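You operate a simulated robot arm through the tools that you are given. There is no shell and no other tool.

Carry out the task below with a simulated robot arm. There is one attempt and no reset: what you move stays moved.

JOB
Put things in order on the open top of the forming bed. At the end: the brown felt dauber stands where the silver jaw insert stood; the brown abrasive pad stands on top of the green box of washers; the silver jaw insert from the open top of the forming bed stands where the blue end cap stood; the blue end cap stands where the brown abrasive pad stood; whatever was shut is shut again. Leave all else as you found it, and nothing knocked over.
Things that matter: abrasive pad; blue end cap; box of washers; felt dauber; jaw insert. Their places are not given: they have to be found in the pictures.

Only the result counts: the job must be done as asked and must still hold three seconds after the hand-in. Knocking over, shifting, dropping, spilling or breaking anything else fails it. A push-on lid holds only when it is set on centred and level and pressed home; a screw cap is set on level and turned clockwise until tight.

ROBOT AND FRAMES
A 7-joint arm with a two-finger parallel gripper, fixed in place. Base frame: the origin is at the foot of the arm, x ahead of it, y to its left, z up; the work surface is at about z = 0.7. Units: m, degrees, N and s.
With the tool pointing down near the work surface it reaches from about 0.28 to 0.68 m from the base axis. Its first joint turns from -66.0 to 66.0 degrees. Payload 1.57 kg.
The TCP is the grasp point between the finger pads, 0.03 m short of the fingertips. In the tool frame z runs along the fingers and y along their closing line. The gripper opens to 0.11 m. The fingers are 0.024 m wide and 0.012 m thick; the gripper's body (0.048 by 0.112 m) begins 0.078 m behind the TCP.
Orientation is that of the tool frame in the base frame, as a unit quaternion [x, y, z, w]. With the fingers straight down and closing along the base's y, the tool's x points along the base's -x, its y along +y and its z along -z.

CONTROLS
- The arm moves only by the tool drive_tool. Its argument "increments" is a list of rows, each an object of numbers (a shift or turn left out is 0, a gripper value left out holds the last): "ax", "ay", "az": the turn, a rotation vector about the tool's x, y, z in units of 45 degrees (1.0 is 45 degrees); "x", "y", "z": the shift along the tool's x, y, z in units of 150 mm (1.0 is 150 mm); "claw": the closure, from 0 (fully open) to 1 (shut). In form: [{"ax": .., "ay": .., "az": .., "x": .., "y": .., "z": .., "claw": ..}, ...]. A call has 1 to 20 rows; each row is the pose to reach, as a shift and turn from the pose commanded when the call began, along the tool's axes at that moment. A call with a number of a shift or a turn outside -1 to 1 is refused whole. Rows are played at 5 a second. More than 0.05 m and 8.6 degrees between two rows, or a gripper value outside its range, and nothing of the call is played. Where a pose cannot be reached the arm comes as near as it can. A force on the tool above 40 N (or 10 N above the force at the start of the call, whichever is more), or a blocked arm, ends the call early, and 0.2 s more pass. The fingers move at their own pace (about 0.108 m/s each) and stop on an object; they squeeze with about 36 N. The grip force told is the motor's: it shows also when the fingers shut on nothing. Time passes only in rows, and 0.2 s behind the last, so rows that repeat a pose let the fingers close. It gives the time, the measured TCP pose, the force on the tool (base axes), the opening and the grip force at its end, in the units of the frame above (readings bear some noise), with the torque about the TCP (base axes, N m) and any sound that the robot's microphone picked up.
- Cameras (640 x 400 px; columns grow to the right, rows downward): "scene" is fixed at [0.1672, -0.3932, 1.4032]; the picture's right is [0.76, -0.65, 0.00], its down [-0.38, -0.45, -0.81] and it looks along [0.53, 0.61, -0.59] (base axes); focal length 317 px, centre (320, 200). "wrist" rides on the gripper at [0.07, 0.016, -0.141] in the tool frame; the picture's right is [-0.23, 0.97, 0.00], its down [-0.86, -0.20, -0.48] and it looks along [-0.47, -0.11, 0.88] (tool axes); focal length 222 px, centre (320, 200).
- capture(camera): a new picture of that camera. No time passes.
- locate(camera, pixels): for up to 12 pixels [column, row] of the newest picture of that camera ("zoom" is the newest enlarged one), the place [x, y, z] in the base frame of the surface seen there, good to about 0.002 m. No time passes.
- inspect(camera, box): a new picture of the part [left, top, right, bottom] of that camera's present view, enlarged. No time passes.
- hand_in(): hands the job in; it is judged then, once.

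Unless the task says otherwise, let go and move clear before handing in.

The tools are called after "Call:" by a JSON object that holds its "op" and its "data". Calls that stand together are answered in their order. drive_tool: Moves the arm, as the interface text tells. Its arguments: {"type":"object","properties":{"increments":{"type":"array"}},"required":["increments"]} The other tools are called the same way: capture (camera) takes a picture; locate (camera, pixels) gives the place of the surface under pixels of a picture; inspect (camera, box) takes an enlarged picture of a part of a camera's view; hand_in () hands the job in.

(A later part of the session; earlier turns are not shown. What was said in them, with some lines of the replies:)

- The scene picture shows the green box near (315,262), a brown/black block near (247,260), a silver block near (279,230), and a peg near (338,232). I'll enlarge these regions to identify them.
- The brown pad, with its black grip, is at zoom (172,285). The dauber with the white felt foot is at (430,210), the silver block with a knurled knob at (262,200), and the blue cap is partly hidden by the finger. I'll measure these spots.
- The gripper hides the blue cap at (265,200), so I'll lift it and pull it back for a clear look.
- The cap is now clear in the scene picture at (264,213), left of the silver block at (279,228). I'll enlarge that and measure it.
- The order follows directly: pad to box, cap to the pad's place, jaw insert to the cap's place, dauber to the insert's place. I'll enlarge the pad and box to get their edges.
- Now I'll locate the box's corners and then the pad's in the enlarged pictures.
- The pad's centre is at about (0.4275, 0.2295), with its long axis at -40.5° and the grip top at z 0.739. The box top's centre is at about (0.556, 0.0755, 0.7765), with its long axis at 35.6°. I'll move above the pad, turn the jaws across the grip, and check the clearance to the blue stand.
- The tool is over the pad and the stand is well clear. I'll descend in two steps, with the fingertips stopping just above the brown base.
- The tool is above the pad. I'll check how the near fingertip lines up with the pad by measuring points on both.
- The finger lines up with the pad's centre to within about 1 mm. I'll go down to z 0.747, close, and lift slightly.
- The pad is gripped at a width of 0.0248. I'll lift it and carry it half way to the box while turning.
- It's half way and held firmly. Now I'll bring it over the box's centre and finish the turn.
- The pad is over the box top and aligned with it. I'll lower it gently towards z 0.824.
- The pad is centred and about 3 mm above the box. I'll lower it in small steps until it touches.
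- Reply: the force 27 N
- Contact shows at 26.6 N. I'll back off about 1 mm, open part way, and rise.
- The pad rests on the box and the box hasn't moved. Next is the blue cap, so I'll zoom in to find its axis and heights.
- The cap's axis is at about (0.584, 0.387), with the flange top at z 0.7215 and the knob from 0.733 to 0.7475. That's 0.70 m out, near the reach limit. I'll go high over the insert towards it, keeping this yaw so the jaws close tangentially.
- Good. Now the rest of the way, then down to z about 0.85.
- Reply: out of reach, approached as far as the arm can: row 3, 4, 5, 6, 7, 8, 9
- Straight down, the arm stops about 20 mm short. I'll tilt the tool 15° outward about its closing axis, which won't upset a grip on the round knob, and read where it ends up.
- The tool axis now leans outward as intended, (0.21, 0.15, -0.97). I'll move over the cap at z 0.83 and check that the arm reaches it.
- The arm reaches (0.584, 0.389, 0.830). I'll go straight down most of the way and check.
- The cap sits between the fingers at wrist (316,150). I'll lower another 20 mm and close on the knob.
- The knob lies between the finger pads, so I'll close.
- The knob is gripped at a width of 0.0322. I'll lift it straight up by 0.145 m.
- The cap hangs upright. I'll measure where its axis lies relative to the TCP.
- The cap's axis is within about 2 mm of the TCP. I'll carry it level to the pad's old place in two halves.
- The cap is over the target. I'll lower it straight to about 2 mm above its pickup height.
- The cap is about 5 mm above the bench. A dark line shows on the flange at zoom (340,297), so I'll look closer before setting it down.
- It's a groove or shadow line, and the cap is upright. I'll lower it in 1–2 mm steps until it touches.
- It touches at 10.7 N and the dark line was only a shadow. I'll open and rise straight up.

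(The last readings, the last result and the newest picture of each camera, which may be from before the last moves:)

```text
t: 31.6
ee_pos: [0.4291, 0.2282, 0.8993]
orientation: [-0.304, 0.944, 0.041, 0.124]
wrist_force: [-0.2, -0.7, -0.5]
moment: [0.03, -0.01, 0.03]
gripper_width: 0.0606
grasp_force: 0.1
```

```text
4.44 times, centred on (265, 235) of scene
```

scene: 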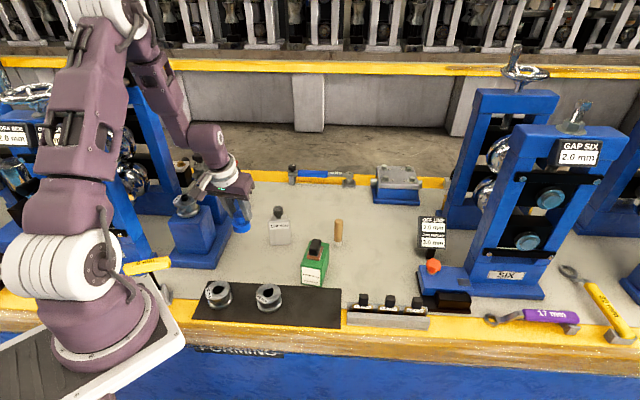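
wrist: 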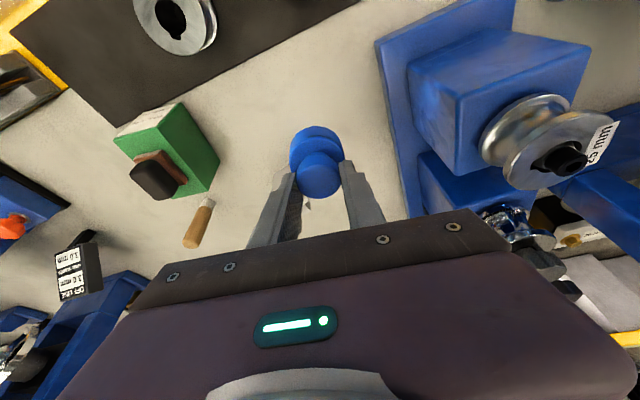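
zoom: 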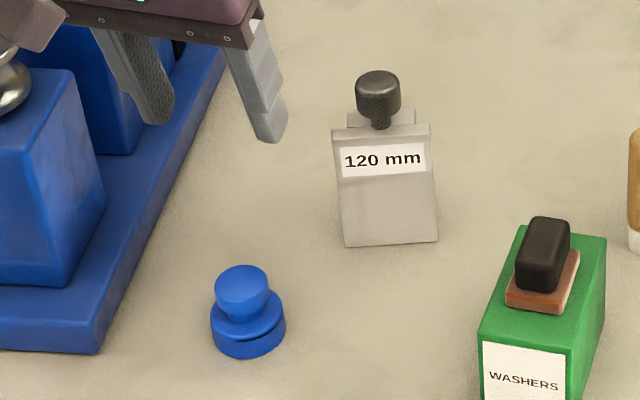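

The cap stands upright at the pad's old place. Now I'll measure the cap and study the silver insert closely.

Call:
{"op": "locate", "data": {"camera": "zoom", "pixels": [[242, 283], [248, 352], [211, 318], [285, 318], [248, 330]]}}

Call:
{"op": "inspect", "data": {"camera": "scene", "box": [260, 200, 300, 250]}}

Call:
{"op": "locate", "data": {"camera": "zoom", "pixels": [[210, 175], [385, 165], [222, 332], [386, 325], [290, 60], [290, 100], [290, 155], [360, 140], [240, 165], [330, 250], [250, 95], [330, 90]]}}

Call:
{"op": "capture", "data": {"camera": "wrist"}}

```text
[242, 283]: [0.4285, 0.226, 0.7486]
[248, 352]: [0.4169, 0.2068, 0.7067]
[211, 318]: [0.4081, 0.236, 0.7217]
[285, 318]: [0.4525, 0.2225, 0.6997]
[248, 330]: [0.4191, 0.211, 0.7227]
```

```text
8.00 times, centred on (280, 225) of scene
```

zoom: 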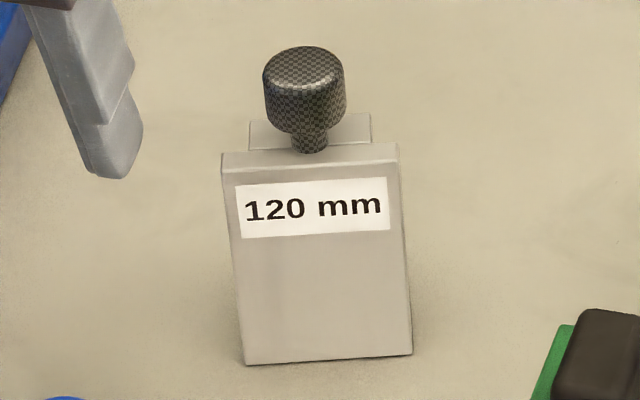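

```text
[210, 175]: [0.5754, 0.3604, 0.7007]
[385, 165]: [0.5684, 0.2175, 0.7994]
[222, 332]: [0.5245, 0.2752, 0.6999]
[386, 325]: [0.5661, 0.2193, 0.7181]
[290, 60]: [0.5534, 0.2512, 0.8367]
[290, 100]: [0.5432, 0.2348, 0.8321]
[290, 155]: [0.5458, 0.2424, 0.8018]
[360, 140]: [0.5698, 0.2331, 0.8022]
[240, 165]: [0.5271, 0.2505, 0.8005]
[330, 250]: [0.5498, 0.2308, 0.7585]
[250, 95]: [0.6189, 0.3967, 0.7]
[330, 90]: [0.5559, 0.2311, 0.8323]
```

```text
taken
```

wrist: 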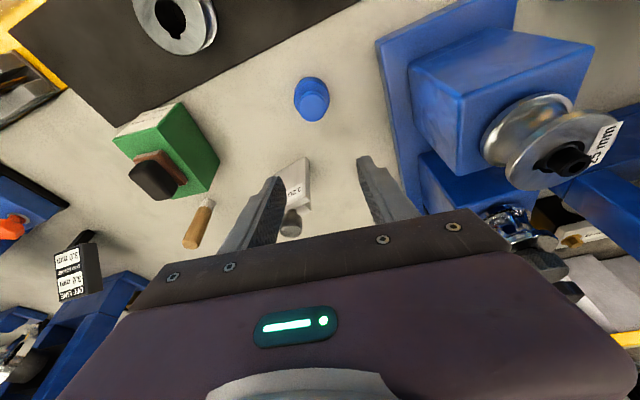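

The cap's centre is at about (0.426, 0.2285), on target. The insert's knob axis is near (0.555, 0.2445), with the knob between z 0.815 and 0.837 and the body top at 0.802. I'll move above the knob with the same tilted orientation.

Call:
{"op": "drive_tool", "data": {"increments": [{"z": -0.1}, {"x": -0.19, "y": -0.1, "z": -0.1}, {"x": -0.38, "y": -0.2, "z": -0.1}, {"x": -0.57, "y": -0.3, "z": -0.05}, {"x": -0.755, "y": -0.401, "z": 0.065}, {"x": -0.755, "y": -0.401, "z": 0.065}, {"x": -0.755, "y": -0.401, "z": 0.065}]}}

Call:
{"op": "inspect", "data": {"camera": "scene", "box": [240, 180, 320, 250]}}

Call:
{"op": "capture", "data": {"camera": "wrist"}}

```text
t: 33.2
ee_pos: [0.5553, 0.244, 0.9191]
orientation: [-0.304, 0.944, 0.039, 0.124]
wrist_force: [-0.9, -0.1, 0.0]
moment: [-0.02, 0.01, -0.02]
gripper_width: 0.0603
grasp_force: 0.1
```

```text
5.71 times, centred on (280, 215) of scene
```

zoom: 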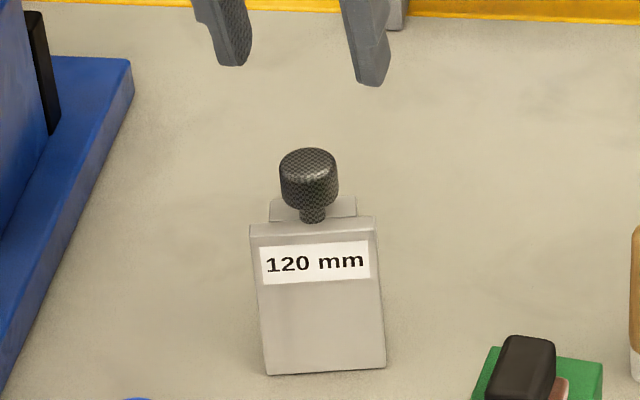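

```text
taken
```

wrist: 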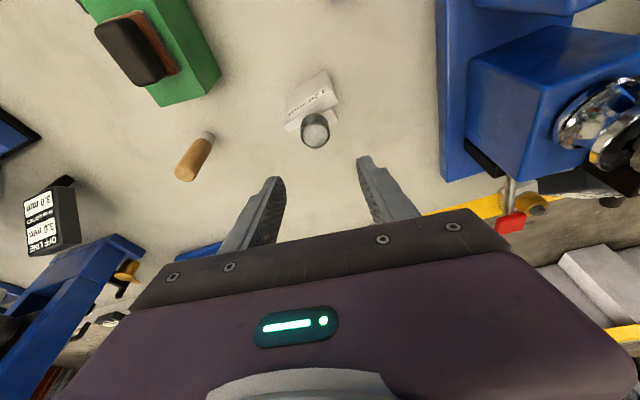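

The knob shows between the fingers at wrist (315,130). I'll measure it from this angle to refine its axis.

Call:
{"op": "inspect", "data": {"camera": "wrist", "box": [270, 60, 360, 160]}}

Call:
{"op": "locate", "data": {"camera": "zoom", "pixels": [[320, 280], [300, 280], [340, 280], [320, 250], [320, 310], [240, 200], [350, 150], [250, 250], [390, 220]]}}

```text
4.00 times, centred on (315, 110) of wrist
```

zoom: 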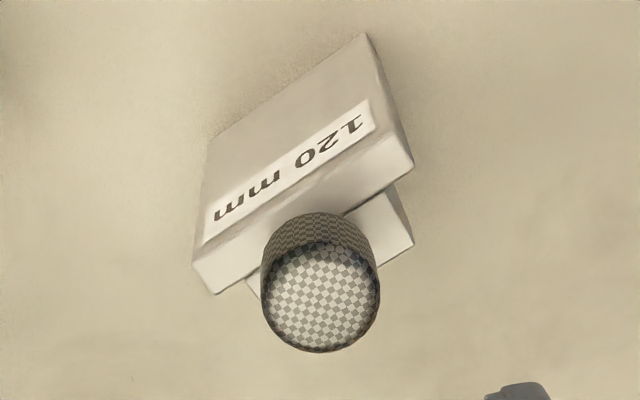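

```text
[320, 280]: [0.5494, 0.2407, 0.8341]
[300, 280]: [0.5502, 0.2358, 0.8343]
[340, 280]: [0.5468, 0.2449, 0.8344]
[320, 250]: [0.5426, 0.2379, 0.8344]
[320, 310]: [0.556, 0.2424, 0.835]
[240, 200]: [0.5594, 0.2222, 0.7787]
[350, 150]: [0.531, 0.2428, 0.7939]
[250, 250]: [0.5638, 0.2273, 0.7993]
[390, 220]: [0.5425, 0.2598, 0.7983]
```

The knob axis refines to about (0.5535, 0.2425). I'll descend to z about 0.85 and check.

Call:
{"op": "drive_tool", "data": {"increments": [{"x": 0.045, "z": 0.15}, {"x": 0.09, "z": 0.3}, {"x": 0.133, "z": 0.44}, {"x": 0.133, "z": 0.44}]}}

Call:
{"op": "inspect", "data": {"camera": "scene", "box": [250, 180, 310, 240]}}

Call:
{"op": "capture", "data": {"camera": "wrist"}}

```text
t: 34.2
ee_pos: [0.5538, 0.241, 0.8495]
orientation: [-0.304, 0.944, 0.04, 0.124]
wrist_force: [-0.8, -0.4, 0.5]
moment: [0.01, -0.01, -0.03]
gripper_width: 0.0606
grasp_force: 0.1
```

```text
6.67 times, centred on (280, 210) of scene
```

zoom: 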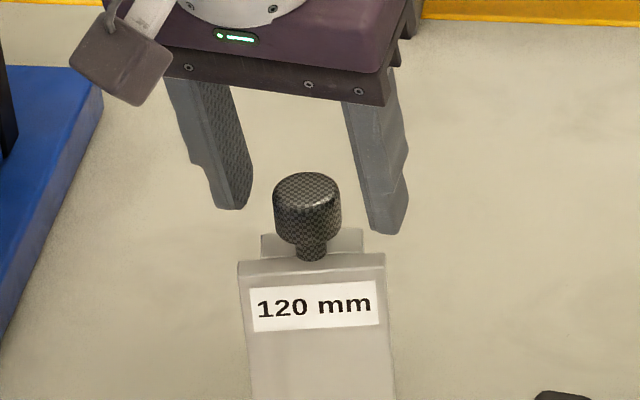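

```text
taken
```

wrist: 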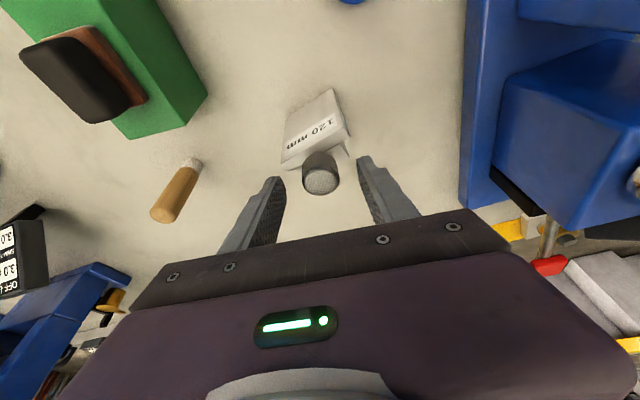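

The alignment matches the cap grasp. I'll go down 11 mm and close on the knob.

Call:
{"op": "drive_tool", "data": {"increments": [{"x": 0.02, "y": 0.004, "z": 0.074}, {"x": 0.02, "y": 0.004, "z": 0.074}, {"x": 0.02, "y": 0.004, "z": 0.074, "claw": 0.7}, {"x": 0.02, "y": 0.004, "z": 0.074, "claw": 1}, {"x": 0.02, "y": 0.004, "z": 0.074}, {"x": 0.02, "y": 0.004, "z": 0.074}]}}

Call:
{"op": "inspect", "data": {"camera": "scene", "box": [250, 180, 310, 250]}}

```text
t: 35.6
ee_pos: [0.5524, 0.2412, 0.8394]
orientation: [-0.303, 0.944, 0.04, 0.125]
wrist_force: [0.3, -0.3, -0.1]
moment: [-0.01, 0.08, -0.03]
gripper_width: 0.0275
grasp_force: 36.0
```

```text
5.71 times, centred on (280, 215) of scene
```

zoom: 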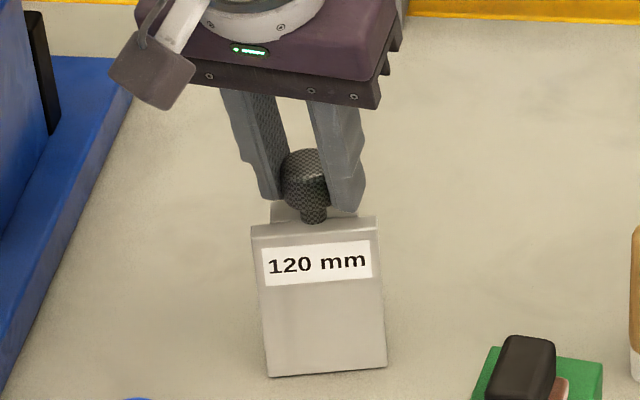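

The knob is gripped at 0.0275 and the insert still stands straight. I'll lift gently by 0.10 m.

Call:
{"op": "drive_tool", "data": {"increments": [{"x": -0.01, "z": -0.037}, {"x": -0.03, "z": -0.112}, {"x": -0.07, "z": -0.26}, {"x": -0.12, "z": -0.447}, {"x": -0.173, "z": -0.644}, {"x": -0.173, "z": -0.644}, {"x": -0.173, "z": -0.644}]}}

Call:
{"op": "inspect", "data": {"camera": "scene", "box": [240, 140, 320, 250]}}

Call:
{"op": "capture", "data": {"camera": "wrist"}}

```text
t: 37.2
ee_pos: [0.5529, 0.243, 0.937]
orientation: [-0.304, 0.944, 0.041, 0.124]
wrist_force: [-0.1, -0.9, -2.5]
moment: [-0.01, 0.04, -0.01]
gripper_width: 0.0275
grasp_force: 36.1
```

```text
3.64 times, centred on (280, 195) of scene
```

zoom: 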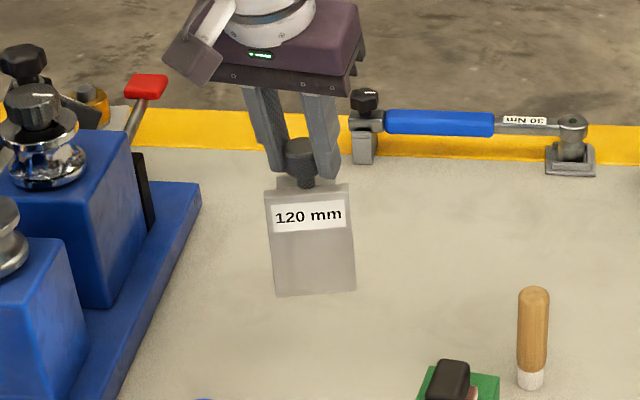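

```text
taken
```

wrist: 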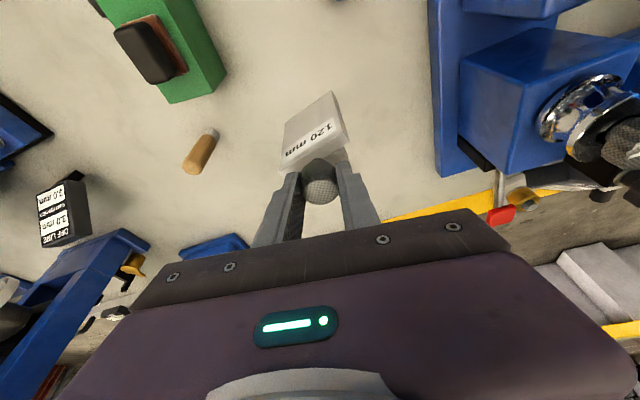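

The insert hangs plumb. I'll carry it level to above the cap's old place, lowering slightly.

Call:
{"op": "drive_tool", "data": {"increments": [{"x": -0.127, "y": 0.133, "z": 0.085}, {"x": -0.254, "y": 0.266, "z": 0.17}, {"x": -0.38, "y": 0.398, "z": 0.255}, {"x": -0.507, "y": 0.531, "z": 0.34}, {"x": -0.634, "y": 0.664, "z": 0.425}, {"x": -0.634, "y": 0.664, "z": 0.425}, {"x": -0.634, "y": 0.664, "z": 0.425}]}}

Call:
{"op": "capture", "data": {"camera": "scene"}}

Call:
{"op": "inspect", "data": {"camera": "scene", "box": [220, 130, 310, 230]}}

```text
t: 38.8
ee_pos: [0.5845, 0.3851, 0.9015]
orientation: [-0.303, 0.944, 0.039, 0.124]
wrist_force: [0.2, 0.1, -2.4]
moment: [-0.04, -0.02, 0.0]
gripper_width: 0.0273
grasp_force: 35.6
```

```text
taken
```

scene: 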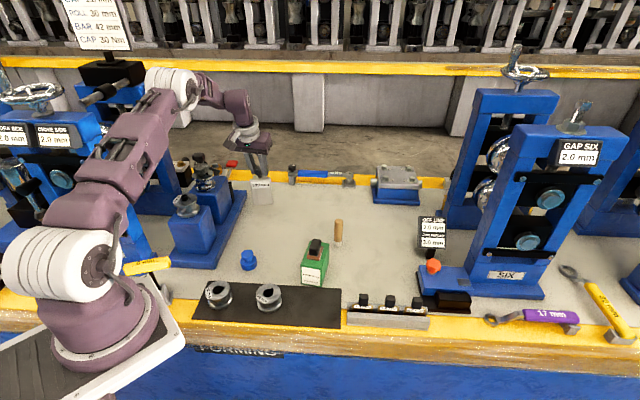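

```text
4.00 times, centred on (265, 180) of scene
```

zoom: 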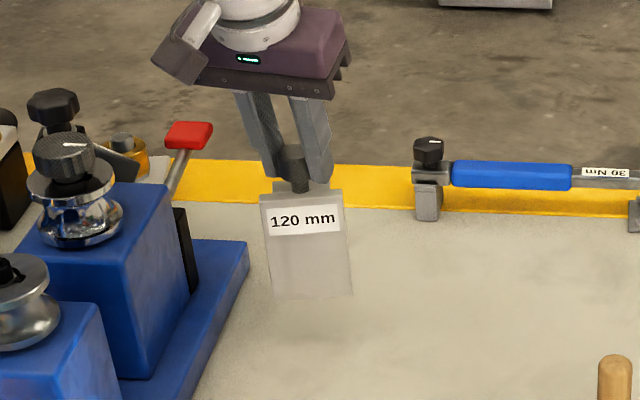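

It's over the target at z 0.90 and hanging plumb. I'll lower it to just above contact height.

Call:
{"op": "drive_tool", "data": {"increments": [{"x": 0.03, "z": 0.112}, {"x": 0.06, "z": 0.224}, {"x": 0.09, "z": 0.335}, {"x": 0.1, "z": 0.373}, {"x": 0.1, "z": 0.373}]}}

Call:
{"op": "inspect", "data": {"camera": "scene", "box": [230, 160, 300, 230]}}

```text
t: 40.0
ee_pos: [0.5835, 0.3852, 0.8441]
orientation: [-0.305, 0.944, 0.04, 0.124]
wrist_force: [0.2, 0.0, -3.3]
moment: [0.01, 0.0, -0.04]
gripper_width: 0.0274
grasp_force: 36.2
```

```text
5.71 times, centred on (265, 195) of scene
```

zoom: 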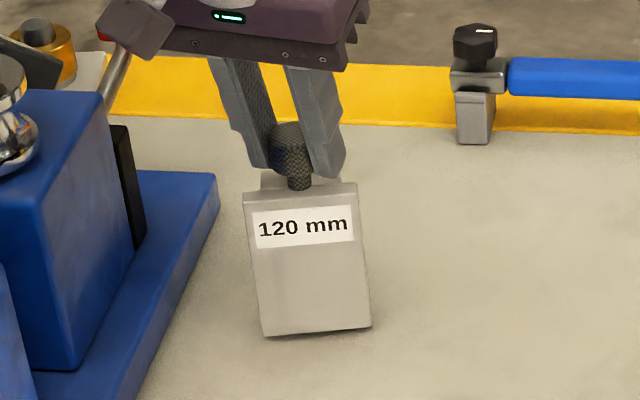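

About 5 mm is left. I'll lower in 1 mm steps until it touches.

Call:
{"op": "drive_tool", "data": {"increments": [{"x": 0.0035, "z": 0.013}, {"x": 0.006, "z": 0.0225}, {"x": 0.0078, "z": 0.029}, {"x": 0.0078, "z": 0.029}]}}

```text
t: 41.0
ee_pos: [0.5833, 0.386, 0.8398]
orientation: [-0.304, 0.944, 0.04, 0.125]
wrist_force: [-0.1, -0.2, -2.9]
moment: [-0.01, 0.03, 0.01]
gripper_width: 0.0274
grasp_force: 36.1
```

Call:
{"op": "drive_tool", "data": {"increments": [{"x": 0.0012, "z": 0.0045}, {"x": 0.0022, "z": 0.0085}, {"x": 0.0022, "z": 0.0085}]}}

Call:
{"op": "inspect", "data": {"camera": "scene", "box": [230, 160, 300, 230]}}

```text
t: 41.8
ee_pos: [0.5842, 0.3853, 0.8397]
orientation: [-0.304, 0.943, 0.041, 0.125]
wrist_force: [-4.5, -1.5, 8.8]
moment: [-0.29, 0.39, -0.07]
gripper_width: 0.0275
grasp_force: 36.1
```

```text
5.71 times, centred on (265, 195) of scene
```

zoom: 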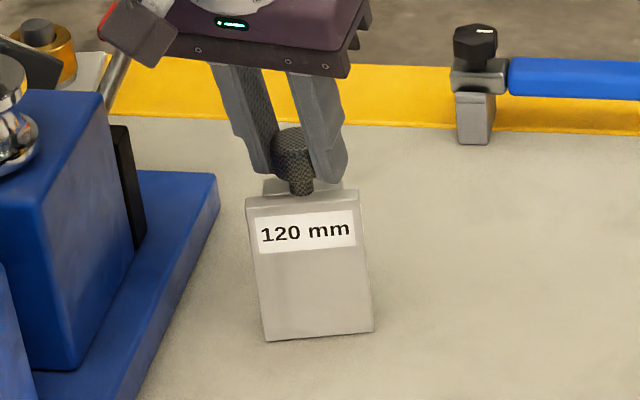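

It's down, with force up about 12 N. I'll open the jaws and rise straight up.

Call:
{"op": "drive_tool", "data": {"increments": [{"claw": 0.85}, {"claw": 0.6}, {"claw": 0.45}, {"claw": 0.45}, {"x": -0.03, "z": -0.112}, {"x": -0.09, "z": -0.336}, {"x": -0.15, "z": -0.56}, {"x": -0.18, "z": -0.67}, {"x": -0.18, "z": -0.67}]}}

Call:
{"op": "capture", "data": {"camera": "scene"}}

Call:
{"op": "inspect", "data": {"camera": "scene", "box": [230, 160, 300, 230]}}

Call:
{"op": "locate", "data": {"camera": "scene", "pixels": [[262, 190], [268, 210], [270, 216], [278, 216], [266, 182], [338, 222], [338, 240]]}}

```text
t: 43.8
ee_pos: [0.5835, 0.3877, 0.9457]
orientation: [-0.303, 0.944, 0.04, 0.124]
wrist_force: [-0.2, -0.4, -0.9]
moment: [-0.03, -0.02, 0.0]
gripper_width: 0.0608
grasp_force: 0.0
```

```text
taken
```

scene: 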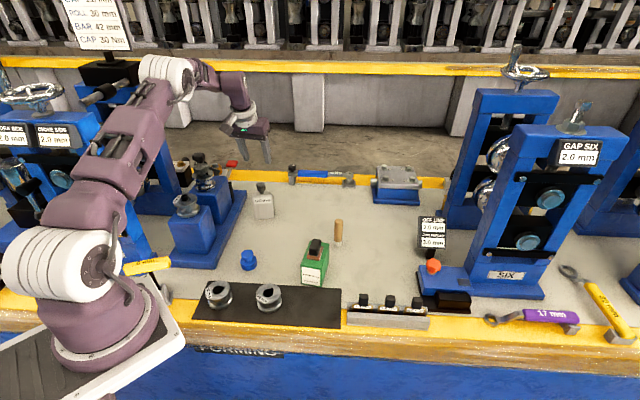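

```text
5.71 times, centred on (265, 195) of scene
```

zoom: 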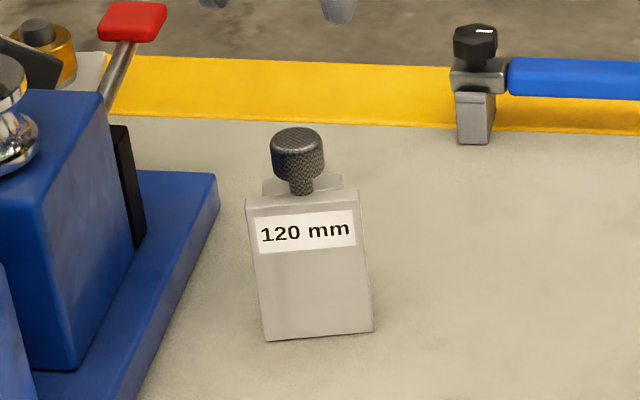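

```text
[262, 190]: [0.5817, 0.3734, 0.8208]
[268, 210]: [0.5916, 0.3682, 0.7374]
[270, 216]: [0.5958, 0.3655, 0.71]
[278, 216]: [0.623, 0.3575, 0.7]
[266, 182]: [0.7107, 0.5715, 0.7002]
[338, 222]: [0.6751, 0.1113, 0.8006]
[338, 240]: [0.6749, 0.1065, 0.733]
```

The insert stands straight at the cap's old place. The dauber's axis is near (0.683, 0.119), about 0.694 m out, so I'll keep the outward tilt but turn the yaw to face it, starting with half the travel.

Call:
{"op": "drive_tool", "data": {"increments": [{"x": 0.04, "y": -0.153, "z": -0.011, "ax": 0.0247, "az": 0.0919}, {"x": 0.08, "y": -0.307, "z": -0.022, "ax": 0.0493, "az": 0.1839}, {"x": 0.12, "y": -0.46, "z": -0.033, "ax": 0.074, "az": 0.2758}, {"x": 0.16, "y": -0.613, "z": -0.043, "ax": 0.0987, "az": 0.3677}, {"x": 0.2, "y": -0.767, "z": -0.054, "ax": 0.1233, "az": 0.4597}, {"x": 0.241, "y": -0.92, "z": -0.065, "ax": 0.148, "az": 0.5516}, {"x": 0.241, "y": -0.92, "z": -0.065, "ax": 0.148, "az": 0.5516}]}}

Call:
{"op": "inspect", "data": {"camera": "scene", "box": [318, 205, 358, 255]}}

Call:
{"op": "locate", "data": {"camera": "zoom", "pixels": [[320, 110], [320, 140], [320, 200], [320, 260], [320, 290], [300, 200], [340, 200], [320, 310]]}}

```text
t: 45.4
ee_pos: [0.6352, 0.252, 0.9434]
orientation: [-0.086, 0.988, 0.011, 0.13]
wrist_force: [1.6, 0.6, -0.9]
moment: [-0.01, -0.03, -0.02]
gripper_width: 0.0606
grasp_force: 0.0
```

```text
8.00 times, centred on (338, 230) of scene
```

zoom: 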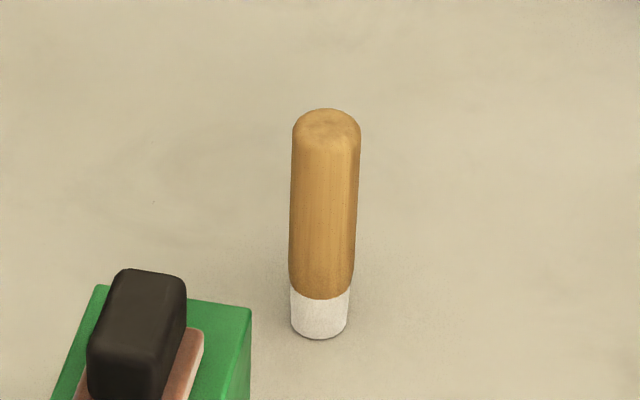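

```text
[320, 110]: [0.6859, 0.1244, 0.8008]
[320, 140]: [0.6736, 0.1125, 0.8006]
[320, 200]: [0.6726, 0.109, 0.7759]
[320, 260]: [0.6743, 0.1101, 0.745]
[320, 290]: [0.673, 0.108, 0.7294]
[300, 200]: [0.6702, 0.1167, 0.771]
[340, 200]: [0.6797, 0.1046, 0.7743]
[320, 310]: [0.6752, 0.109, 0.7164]
```

The dauber's axis is at (0.683, 0.117) with its top at z 0.802. I'll move above it to z 0.88.

Call:
{"op": "drive_tool", "data": {"increments": [{"x": -0.009, "y": -0.19, "z": 0.05}, {"x": -0.018, "y": -0.38, "z": 0.1}, {"x": -0.027, "y": -0.57, "z": 0.2}, {"x": -0.036, "y": -0.76, "z": 0.3}, {"x": -0.045, "y": -0.942, "z": 0.4}, {"x": -0.045, "y": -0.942, "z": 0.447}, {"x": -0.045, "y": -0.942, "z": 0.447}]}}

Call:
{"op": "capture", "data": {"camera": "wrist"}}

Call:
{"op": "inspect", "data": {"camera": "scene", "box": [280, 160, 400, 280]}}

```text
t: 47.0
ee_pos: [0.6814, 0.1167, 0.8807]
orientation: [-0.086, 0.988, 0.011, 0.131]
wrist_force: [0.8, -0.4, -0.5]
moment: [0.0, 0.0, 0.0]
gripper_width: 0.0604
grasp_force: 0.1
```

```text
taken
```

wrist: 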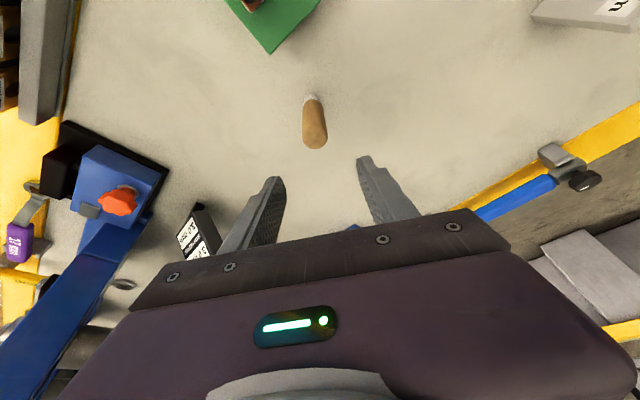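

```text
3.33 times, centred on (340, 220) of scene
```

zoom: 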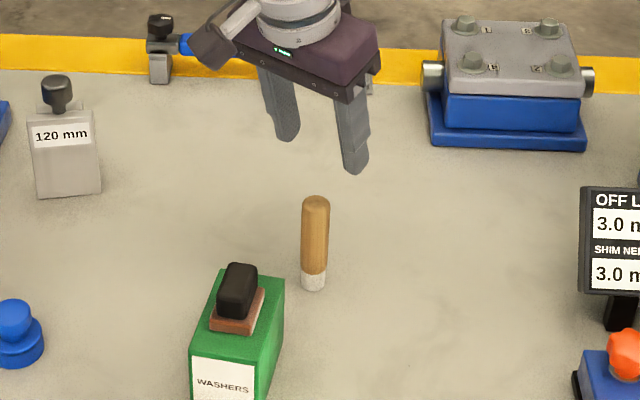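

I'll check the dauber's axis from the wrist view at (314,130) before going down.

Call:
{"op": "inspect", "data": {"camera": "wrist", "box": [285, 80, 345, 160]}}

Call:
{"op": "locate", "data": {"camera": "zoom", "pixels": [[320, 260], [320, 280], [280, 240], [350, 240], [320, 220], [300, 120], [320, 180]]}}

```text
5.00 times, centred on (315, 120) of wrist
```

zoom: 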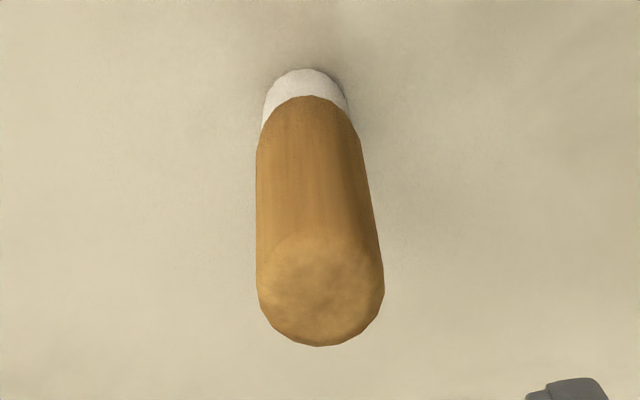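

```text
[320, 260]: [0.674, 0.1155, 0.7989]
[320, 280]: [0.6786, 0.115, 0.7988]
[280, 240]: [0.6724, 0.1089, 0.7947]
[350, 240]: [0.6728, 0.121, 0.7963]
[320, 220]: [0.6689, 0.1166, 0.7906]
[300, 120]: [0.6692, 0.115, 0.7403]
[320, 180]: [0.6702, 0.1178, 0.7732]
```

The axis is at (0.682, 0.1165), in line with the TCP. I'll descend straight to z about 0.775 around the handle.

Call:
{"op": "drive_tool", "data": {"increments": [{"x": 0.045, "z": 0.17}, {"x": 0.09, "z": 0.34}, {"x": 0.135, "z": 0.51}, {"x": 0.16, "z": 0.6}, {"x": 0.182, "z": 0.679}, {"x": 0.182, "z": 0.679}]}}

Call:
{"op": "capture", "data": {"camera": "wrist"}}

Call:
{"op": "inspect", "data": {"camera": "scene", "box": [290, 180, 370, 260]}}

```text
t: 48.4
ee_pos: [0.6824, 0.1177, 0.7738]
orientation: [-0.086, 0.988, 0.011, 0.13]
wrist_force: [-0.3, -0.4, -0.1]
moment: [-0.02, 0.02, 0.01]
gripper_width: 0.0605
grasp_force: 0.1
```

```text
taken
```

wrist: 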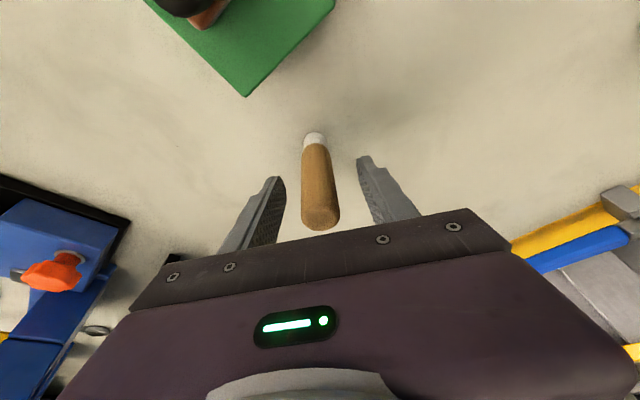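

```text
5.00 times, centred on (330, 220) of scene
```

zoom: 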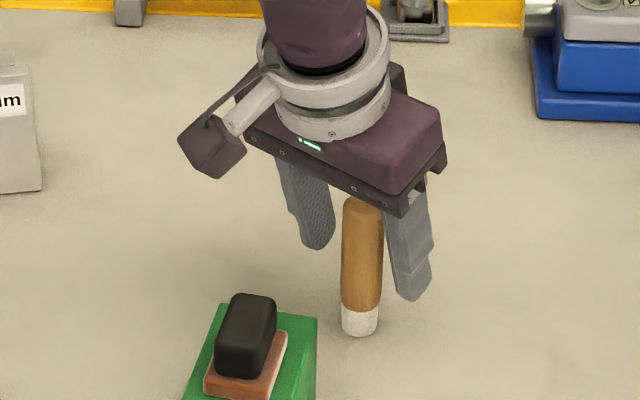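

The handle is between the fingers, and the camera arm is well above the pad. I'll close.

Call:
{"op": "drive_tool", "data": {"increments": [{"claw": 0.65}, {"claw": 0.75}, {"claw": 1}, {"claw": 1}, {"claw": 1}]}}

Call:
{"op": "inspect", "data": {"camera": "scene", "box": [290, 180, 370, 260]}}

```text
t: 49.6
ee_pos: [0.6811, 0.1179, 0.7745]
orientation: [-0.086, 0.988, 0.012, 0.13]
wrist_force: [0.4, 0.1, 0.5]
moment: [0.03, -0.02, 0.04]
gripper_width: 0.0233
grasp_force: 35.1
```

```text
5.00 times, centred on (330, 220) of scene
```

zoom: 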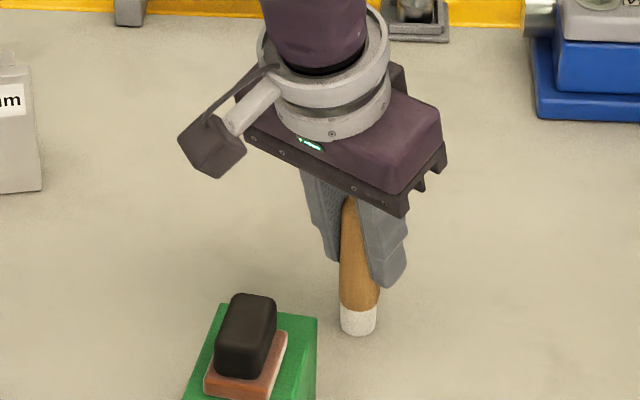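

The handle is gripped at 0.0233. I'll lift straight up by 0.12 m.

Call:
{"op": "drive_tool", "data": {"increments": [{"x": -0.02, "z": -0.075}, {"x": -0.07, "z": -0.26}, {"x": -0.12, "z": -0.45}, {"x": -0.17, "z": -0.635}, {"x": -0.207, "z": -0.773}, {"x": -0.207, "z": -0.773}]}}

Call:
{"op": "inspect", "data": {"camera": "scene", "box": [290, 130, 380, 230]}}

Call:
{"op": "capture", "data": {"camera": "wrist"}}

```text
t: 51.0
ee_pos: [0.6792, 0.1171, 0.8954]
orientation: [-0.087, 0.988, 0.012, 0.13]
wrist_force: [0.9, 0.2, -0.5]
moment: [-0.01, -0.04, 0.02]
gripper_width: 0.0233
grasp_force: 35.7
```

```text
4.00 times, centred on (335, 180) of scene
```

zoom: 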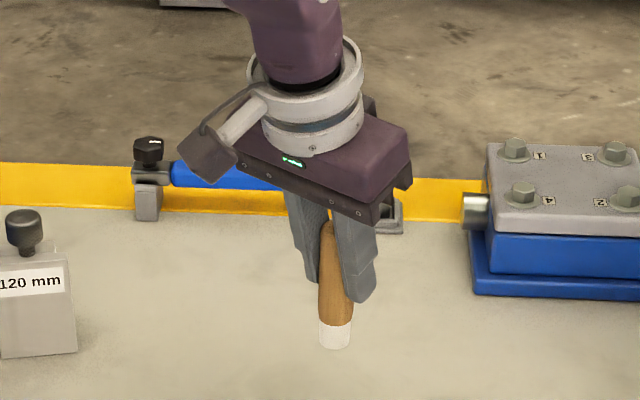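

```text
taken
```

wrist: 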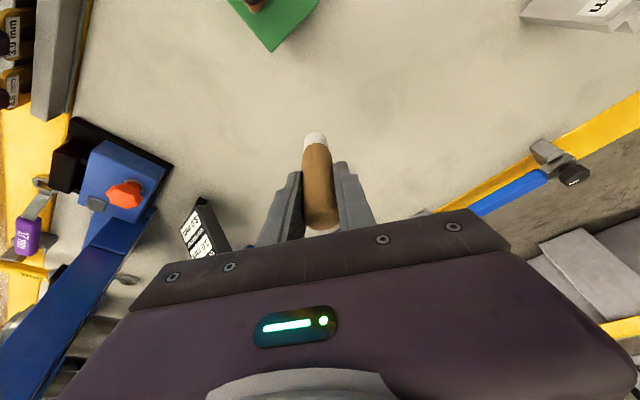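

The dauber hangs upright. I'll carry it level to above the insert's old place, (0.553, 0.242).

Call:
{"op": "drive_tool", "data": {"increments": [{"x": 0.11, "y": 0.16, "z": -0.03}, {"x": 0.22, "y": 0.32, "z": -0.06}, {"x": 0.335, "y": 0.483, "z": -0.09}, {"x": 0.447, "y": 0.644, "z": -0.119}, {"x": 0.56, "y": 0.805, "z": -0.149}, {"x": 0.67, "y": 0.966, "z": -0.179}, {"x": 0.67, "y": 0.966, "z": -0.179}, {"x": 0.67, "y": 0.966, "z": -0.179}]}}

Call:
{"op": "inspect", "data": {"camera": "scene", "box": [230, 150, 330, 250]}}

```text
t: 52.8
ee_pos: [0.5535, 0.2421, 0.8931]
orientation: [-0.087, 0.988, 0.011, 0.13]
wrist_force: [0.5, -0.4, -0.4]
moment: [0.02, -0.01, -0.01]
gripper_width: 0.0232
grasp_force: 35.6
```

```text
4.00 times, centred on (280, 200) of scene
```

zoom: 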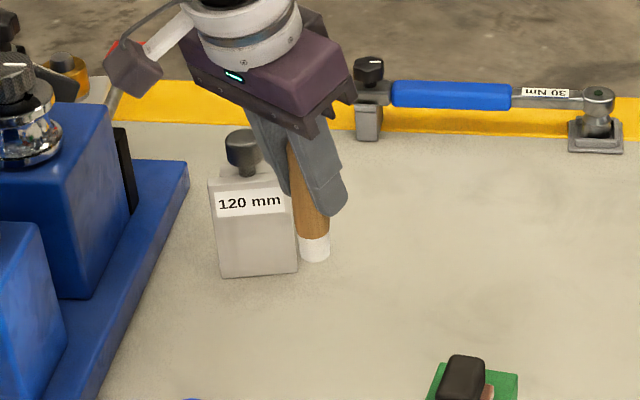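

I'll lower it to a few mm above contact.

Call:
{"op": "drive_tool", "data": {"increments": [{"x": 0.05, "z": 0.187}, {"x": 0.1, "z": 0.374}, {"x": 0.15, "z": 0.561}, {"x": 0.185, "z": 0.69}, {"x": 0.198, "z": 0.7405}, {"x": 0.198, "z": 0.7405}]}}

Call:
{"op": "inspect", "data": {"camera": "scene", "box": [240, 180, 320, 260]}}

```text
t: 54.2
ee_pos: [0.5551, 0.2431, 0.7803]
orientation: [-0.087, 0.988, 0.011, 0.13]
wrist_force: [0.0, -0.2, -1.3]
moment: [-0.02, 0.02, -0.03]
gripper_width: 0.023
grasp_force: 35.5
```

```text
5.00 times, centred on (280, 220) of scene
```

zoom: 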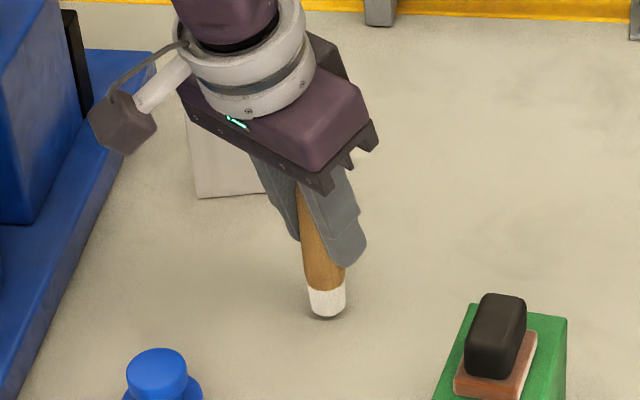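

The dauber is nearly down but looks slightly leaned, so I'll zoom in to judge its tilt.

Call:
{"op": "inspect", "data": {"camera": "scene", "box": [285, 210, 325, 250]}}

Call:
{"op": "capture", "data": {"camera": "wrist"}}

Call:
{"op": "inspect", "data": {"camera": "wrist", "box": [270, 100, 370, 240]}}

```text
10.00 times, centred on (305, 230) of scene
```

zoom: 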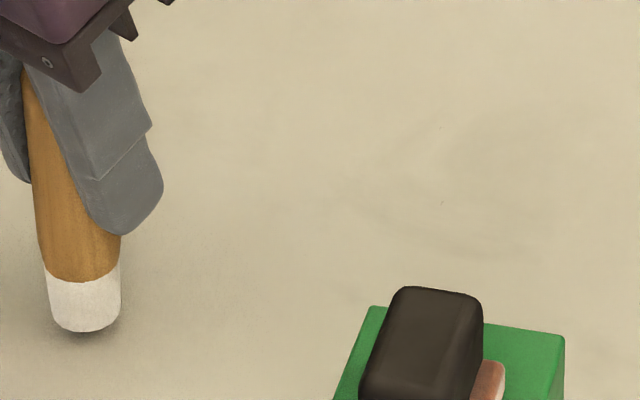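

```text
taken
```

wrist: 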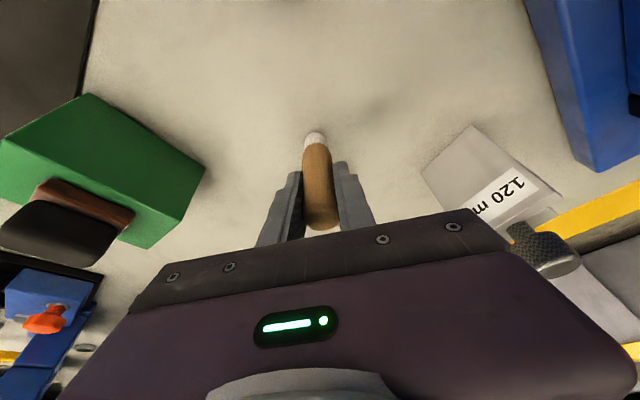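

```text
2.86 times, centred on (320, 170) of wrist
```

zoom: 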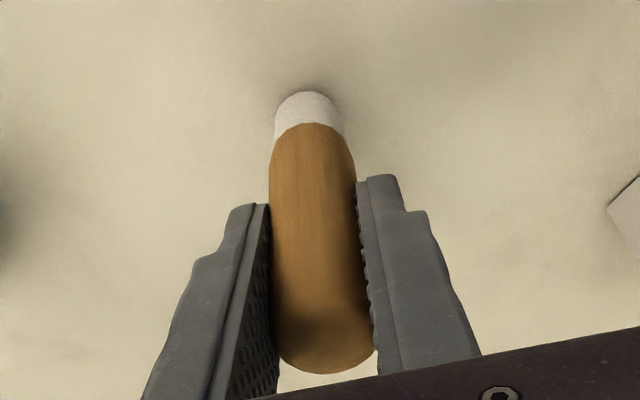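

The line's slope of 0.118 matches the 0.107 expected for a true vertical there, so the dauber is upright. I'll lower in small steps to contact.

Call:
{"op": "drive_tool", "data": {"increments": [{"x": 0.0035, "z": 0.013}, {"x": 0.006, "z": 0.0225}, {"x": 0.0068, "z": 0.0256}, {"x": 0.0068, "z": 0.0256}]}}

```text
t: 55.2
ee_pos: [0.5548, 0.2414, 0.7747]
orientation: [-0.086, 0.988, 0.011, 0.131]
wrist_force: [0.4, 0.1, -1.3]
moment: [-0.01, 0.01, 0.02]
gripper_width: 0.0232
grasp_force: 35.3
```

Call:
{"op": "drive_tool", "data": {"increments": [{"x": 0.0012, "z": 0.0045}, {"x": 0.0022, "z": 0.008}, {"x": 0.0022, "z": 0.008}]}}

Call:
{"op": "inspect", "data": {"camera": "scene", "box": [265, 200, 325, 250]}}

```text
t: 56.0
ee_pos: [0.5549, 0.2431, 0.7744]
orientation: [-0.087, 0.988, 0.011, 0.129]
wrist_force: [0.2, 0.5, 0.1]
moment: [0.05, 0.0, 0.0]
gripper_width: 0.0229
grasp_force: 35.5
```

```text
8.00 times, centred on (295, 225) of scene
```

zoom: 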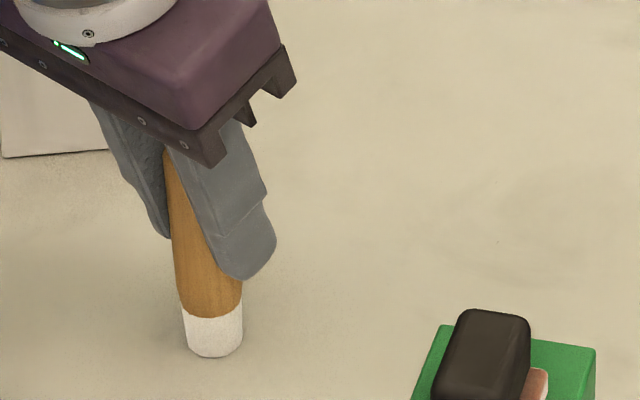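

There's no clear contact force yet, so I'll go another millimetre.

Call:
{"op": "drive_tool", "data": {"increments": [{"x": 0.001, "z": 0.0035}, {"x": 0.0018, "z": 0.0066}, {"x": 0.0018, "z": 0.0066}]}}

```text
t: 56.8
ee_pos: [0.555, 0.2422, 0.774]
orientation: [-0.087, 0.987, 0.012, 0.132]
wrist_force: [2.1, 0.3, 15.1]
moment: [0.04, -0.15, 0.05]
gripper_width: 0.023
grasp_force: 36.1
```

It touches at 15 N. I'll ease off half a millimetre, open, and rise straight up slowly.

Call:
{"op": "drive_tool", "data": {"increments": [{"x": -0.0008, "z": -0.003}, {"x": -0.0008, "z": -0.003, "claw": 0.8}, {"x": -0.0008, "z": -0.003, "claw": 0.6}, {"x": -0.0008, "z": -0.003, "claw": 0.45}, {"x": -0.0008, "z": -0.003, "claw": 0.45}, {"x": -0.0008, "z": -0.003, "claw": 0.45}]}}

Call:
{"op": "inspect", "data": {"camera": "scene", "box": [265, 200, 325, 250]}}

Call:
{"op": "capture", "data": {"camera": "wrist"}}

```text
t: 58.2
ee_pos: [0.5533, 0.2413, 0.7735]
orientation: [-0.086, 0.988, 0.012, 0.13]
wrist_force: [-0.7, 0.1, -0.2]
moment: [0.0, 0.0, 0.0]
gripper_width: 0.0603
grasp_force: 0.0
```

```text
8.00 times, centred on (295, 225) of scene
```

zoom: 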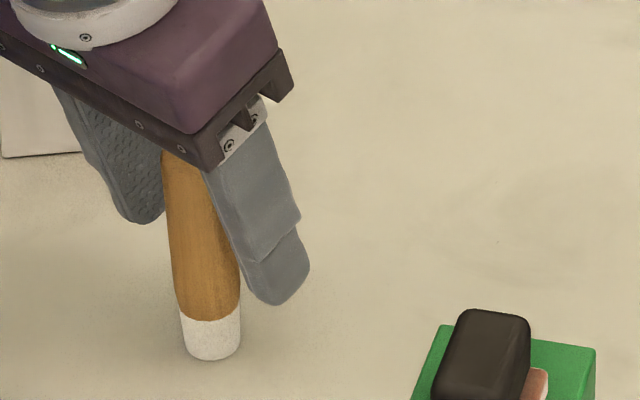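

```text
taken
```

wrist: 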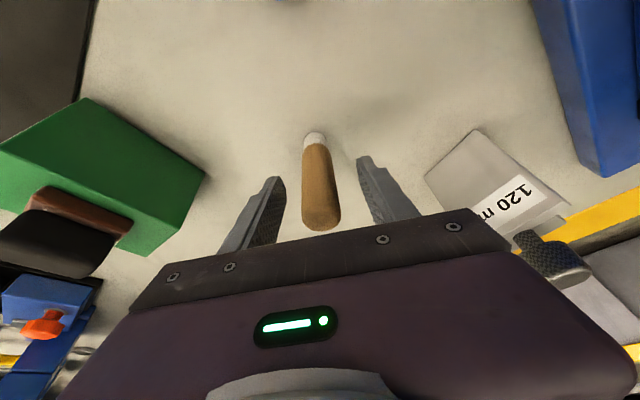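

The dauber stands free. I'll rise straight up.

Call:
{"op": "drive_tool", "data": {"increments": [{"x": -0.02, "z": -0.075}, {"x": -0.07, "z": -0.26}, {"x": -0.12, "z": -0.45}, {"x": -0.17, "z": -0.635}, {"x": -0.2416, "z": -0.9}, {"x": -0.2416, "z": -0.9}]}}

Call:
{"op": "drive_tool", "data": {"increments": [{"x": 0.2, "z": -0.1}, {"x": 0.45, "z": -0.2}, {"x": 0.7, "z": -0.3}, {"x": 0.95, "z": -0.35}, {"x": 0.95, "z": -0.35}]}}

Call:
{"op": "capture", "data": {"camera": "scene"}}

Call:
{"op": "inspect", "data": {"camera": "scene", "box": [225, 165, 365, 295]}}

```text
t: 59.6
ee_pos: [0.5538, 0.2416, 0.9122]
orientation: [-0.087, 0.987, 0.012, 0.131]
wrist_force: [0.2, -0.1, 0.6]
moment: [-0.01, -0.03, 0.0]
gripper_width: 0.0602
grasp_force: 0.0
```

```text
t: 60.8
ee_pos: [0.4036, 0.212, 0.9277]
orientation: [-0.086, 0.988, 0.012, 0.13]
wrist_force: [-0.6, 0.2, -0.9]
moment: [-0.01, 0.0, 0.0]
gripper_width: 0.0604
grasp_force: 0.0
```

```text
taken
```

scene: 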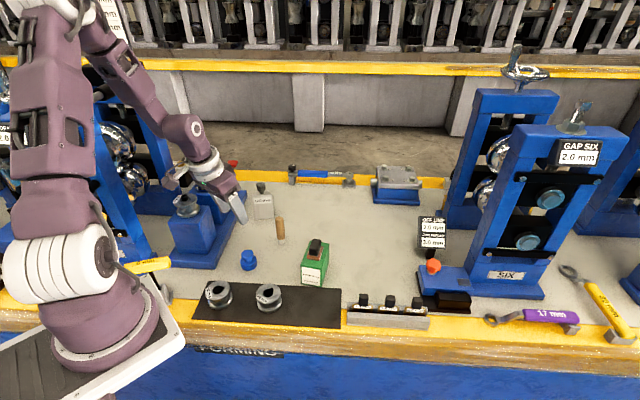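

```text
3.08 times, centred on (295, 230) of scene
```

zoom: 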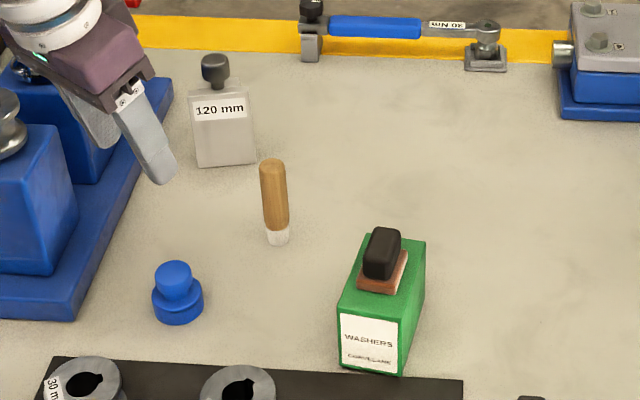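

All four items stand as asked. I'll verify the final positions numerically.

Call:
{"op": "locate", "data": {"camera": "zoom", "pixels": [[275, 195], [277, 238], [225, 130], [200, 160], [254, 158], [215, 65], [178, 318], [382, 255], [395, 320]]}}

Call:
{"op": "capture", "data": {"camera": "wrist"}}

```text
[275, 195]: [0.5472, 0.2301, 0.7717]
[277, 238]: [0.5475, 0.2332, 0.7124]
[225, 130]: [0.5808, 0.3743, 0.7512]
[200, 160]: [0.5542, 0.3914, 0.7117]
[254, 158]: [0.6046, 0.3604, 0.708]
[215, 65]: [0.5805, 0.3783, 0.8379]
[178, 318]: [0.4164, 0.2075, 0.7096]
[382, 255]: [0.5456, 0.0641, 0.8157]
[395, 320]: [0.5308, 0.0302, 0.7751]
```

```text
taken
```

wrist: 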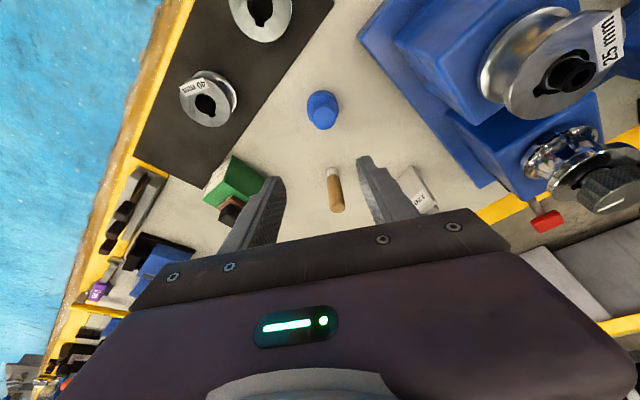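

The dauber's axis is at about (0.553, 0.242), the insert at about (0.584, 0.386), the cap at about (0.426, 0.2285), and the pad rests on the unmoved box. Everything is upright, nothing was opened, and the gripper is clear, so I'll hand in.

Call:
{"op": "hand_in", "data": {}}

```text
The job is handed in.
```

The job is handed in. In the last pictures, all four items stood upright in their new places, nothing was knocked over, and the gripper was clear:

| Item | Where it stands now | Measured centre (x, y in m) |
|---|---|---|
| Brown abrasive pad | On top of the green box of washers, which did not move | (0.556, 0.076), as placed |
| Blue end cap | Where the pad stood | (0.426, 0.2285) |
| Silver jaw insert | Where the cap stood | (0.584, 0.386) |
| Brown felt dauber | Where the insert stood | (0.553, 0.242) |

- **Accuracy:** By my measurements, each item is within about 5 mm of its intended spot.
- **Jaw insert:** I took it to be the silver block labelled "120 mm" with the dark knurled knob. It was the only piece on the bed that fitted the description.
- **Shut items:** I did not open anything, so there was nothing to shut again.
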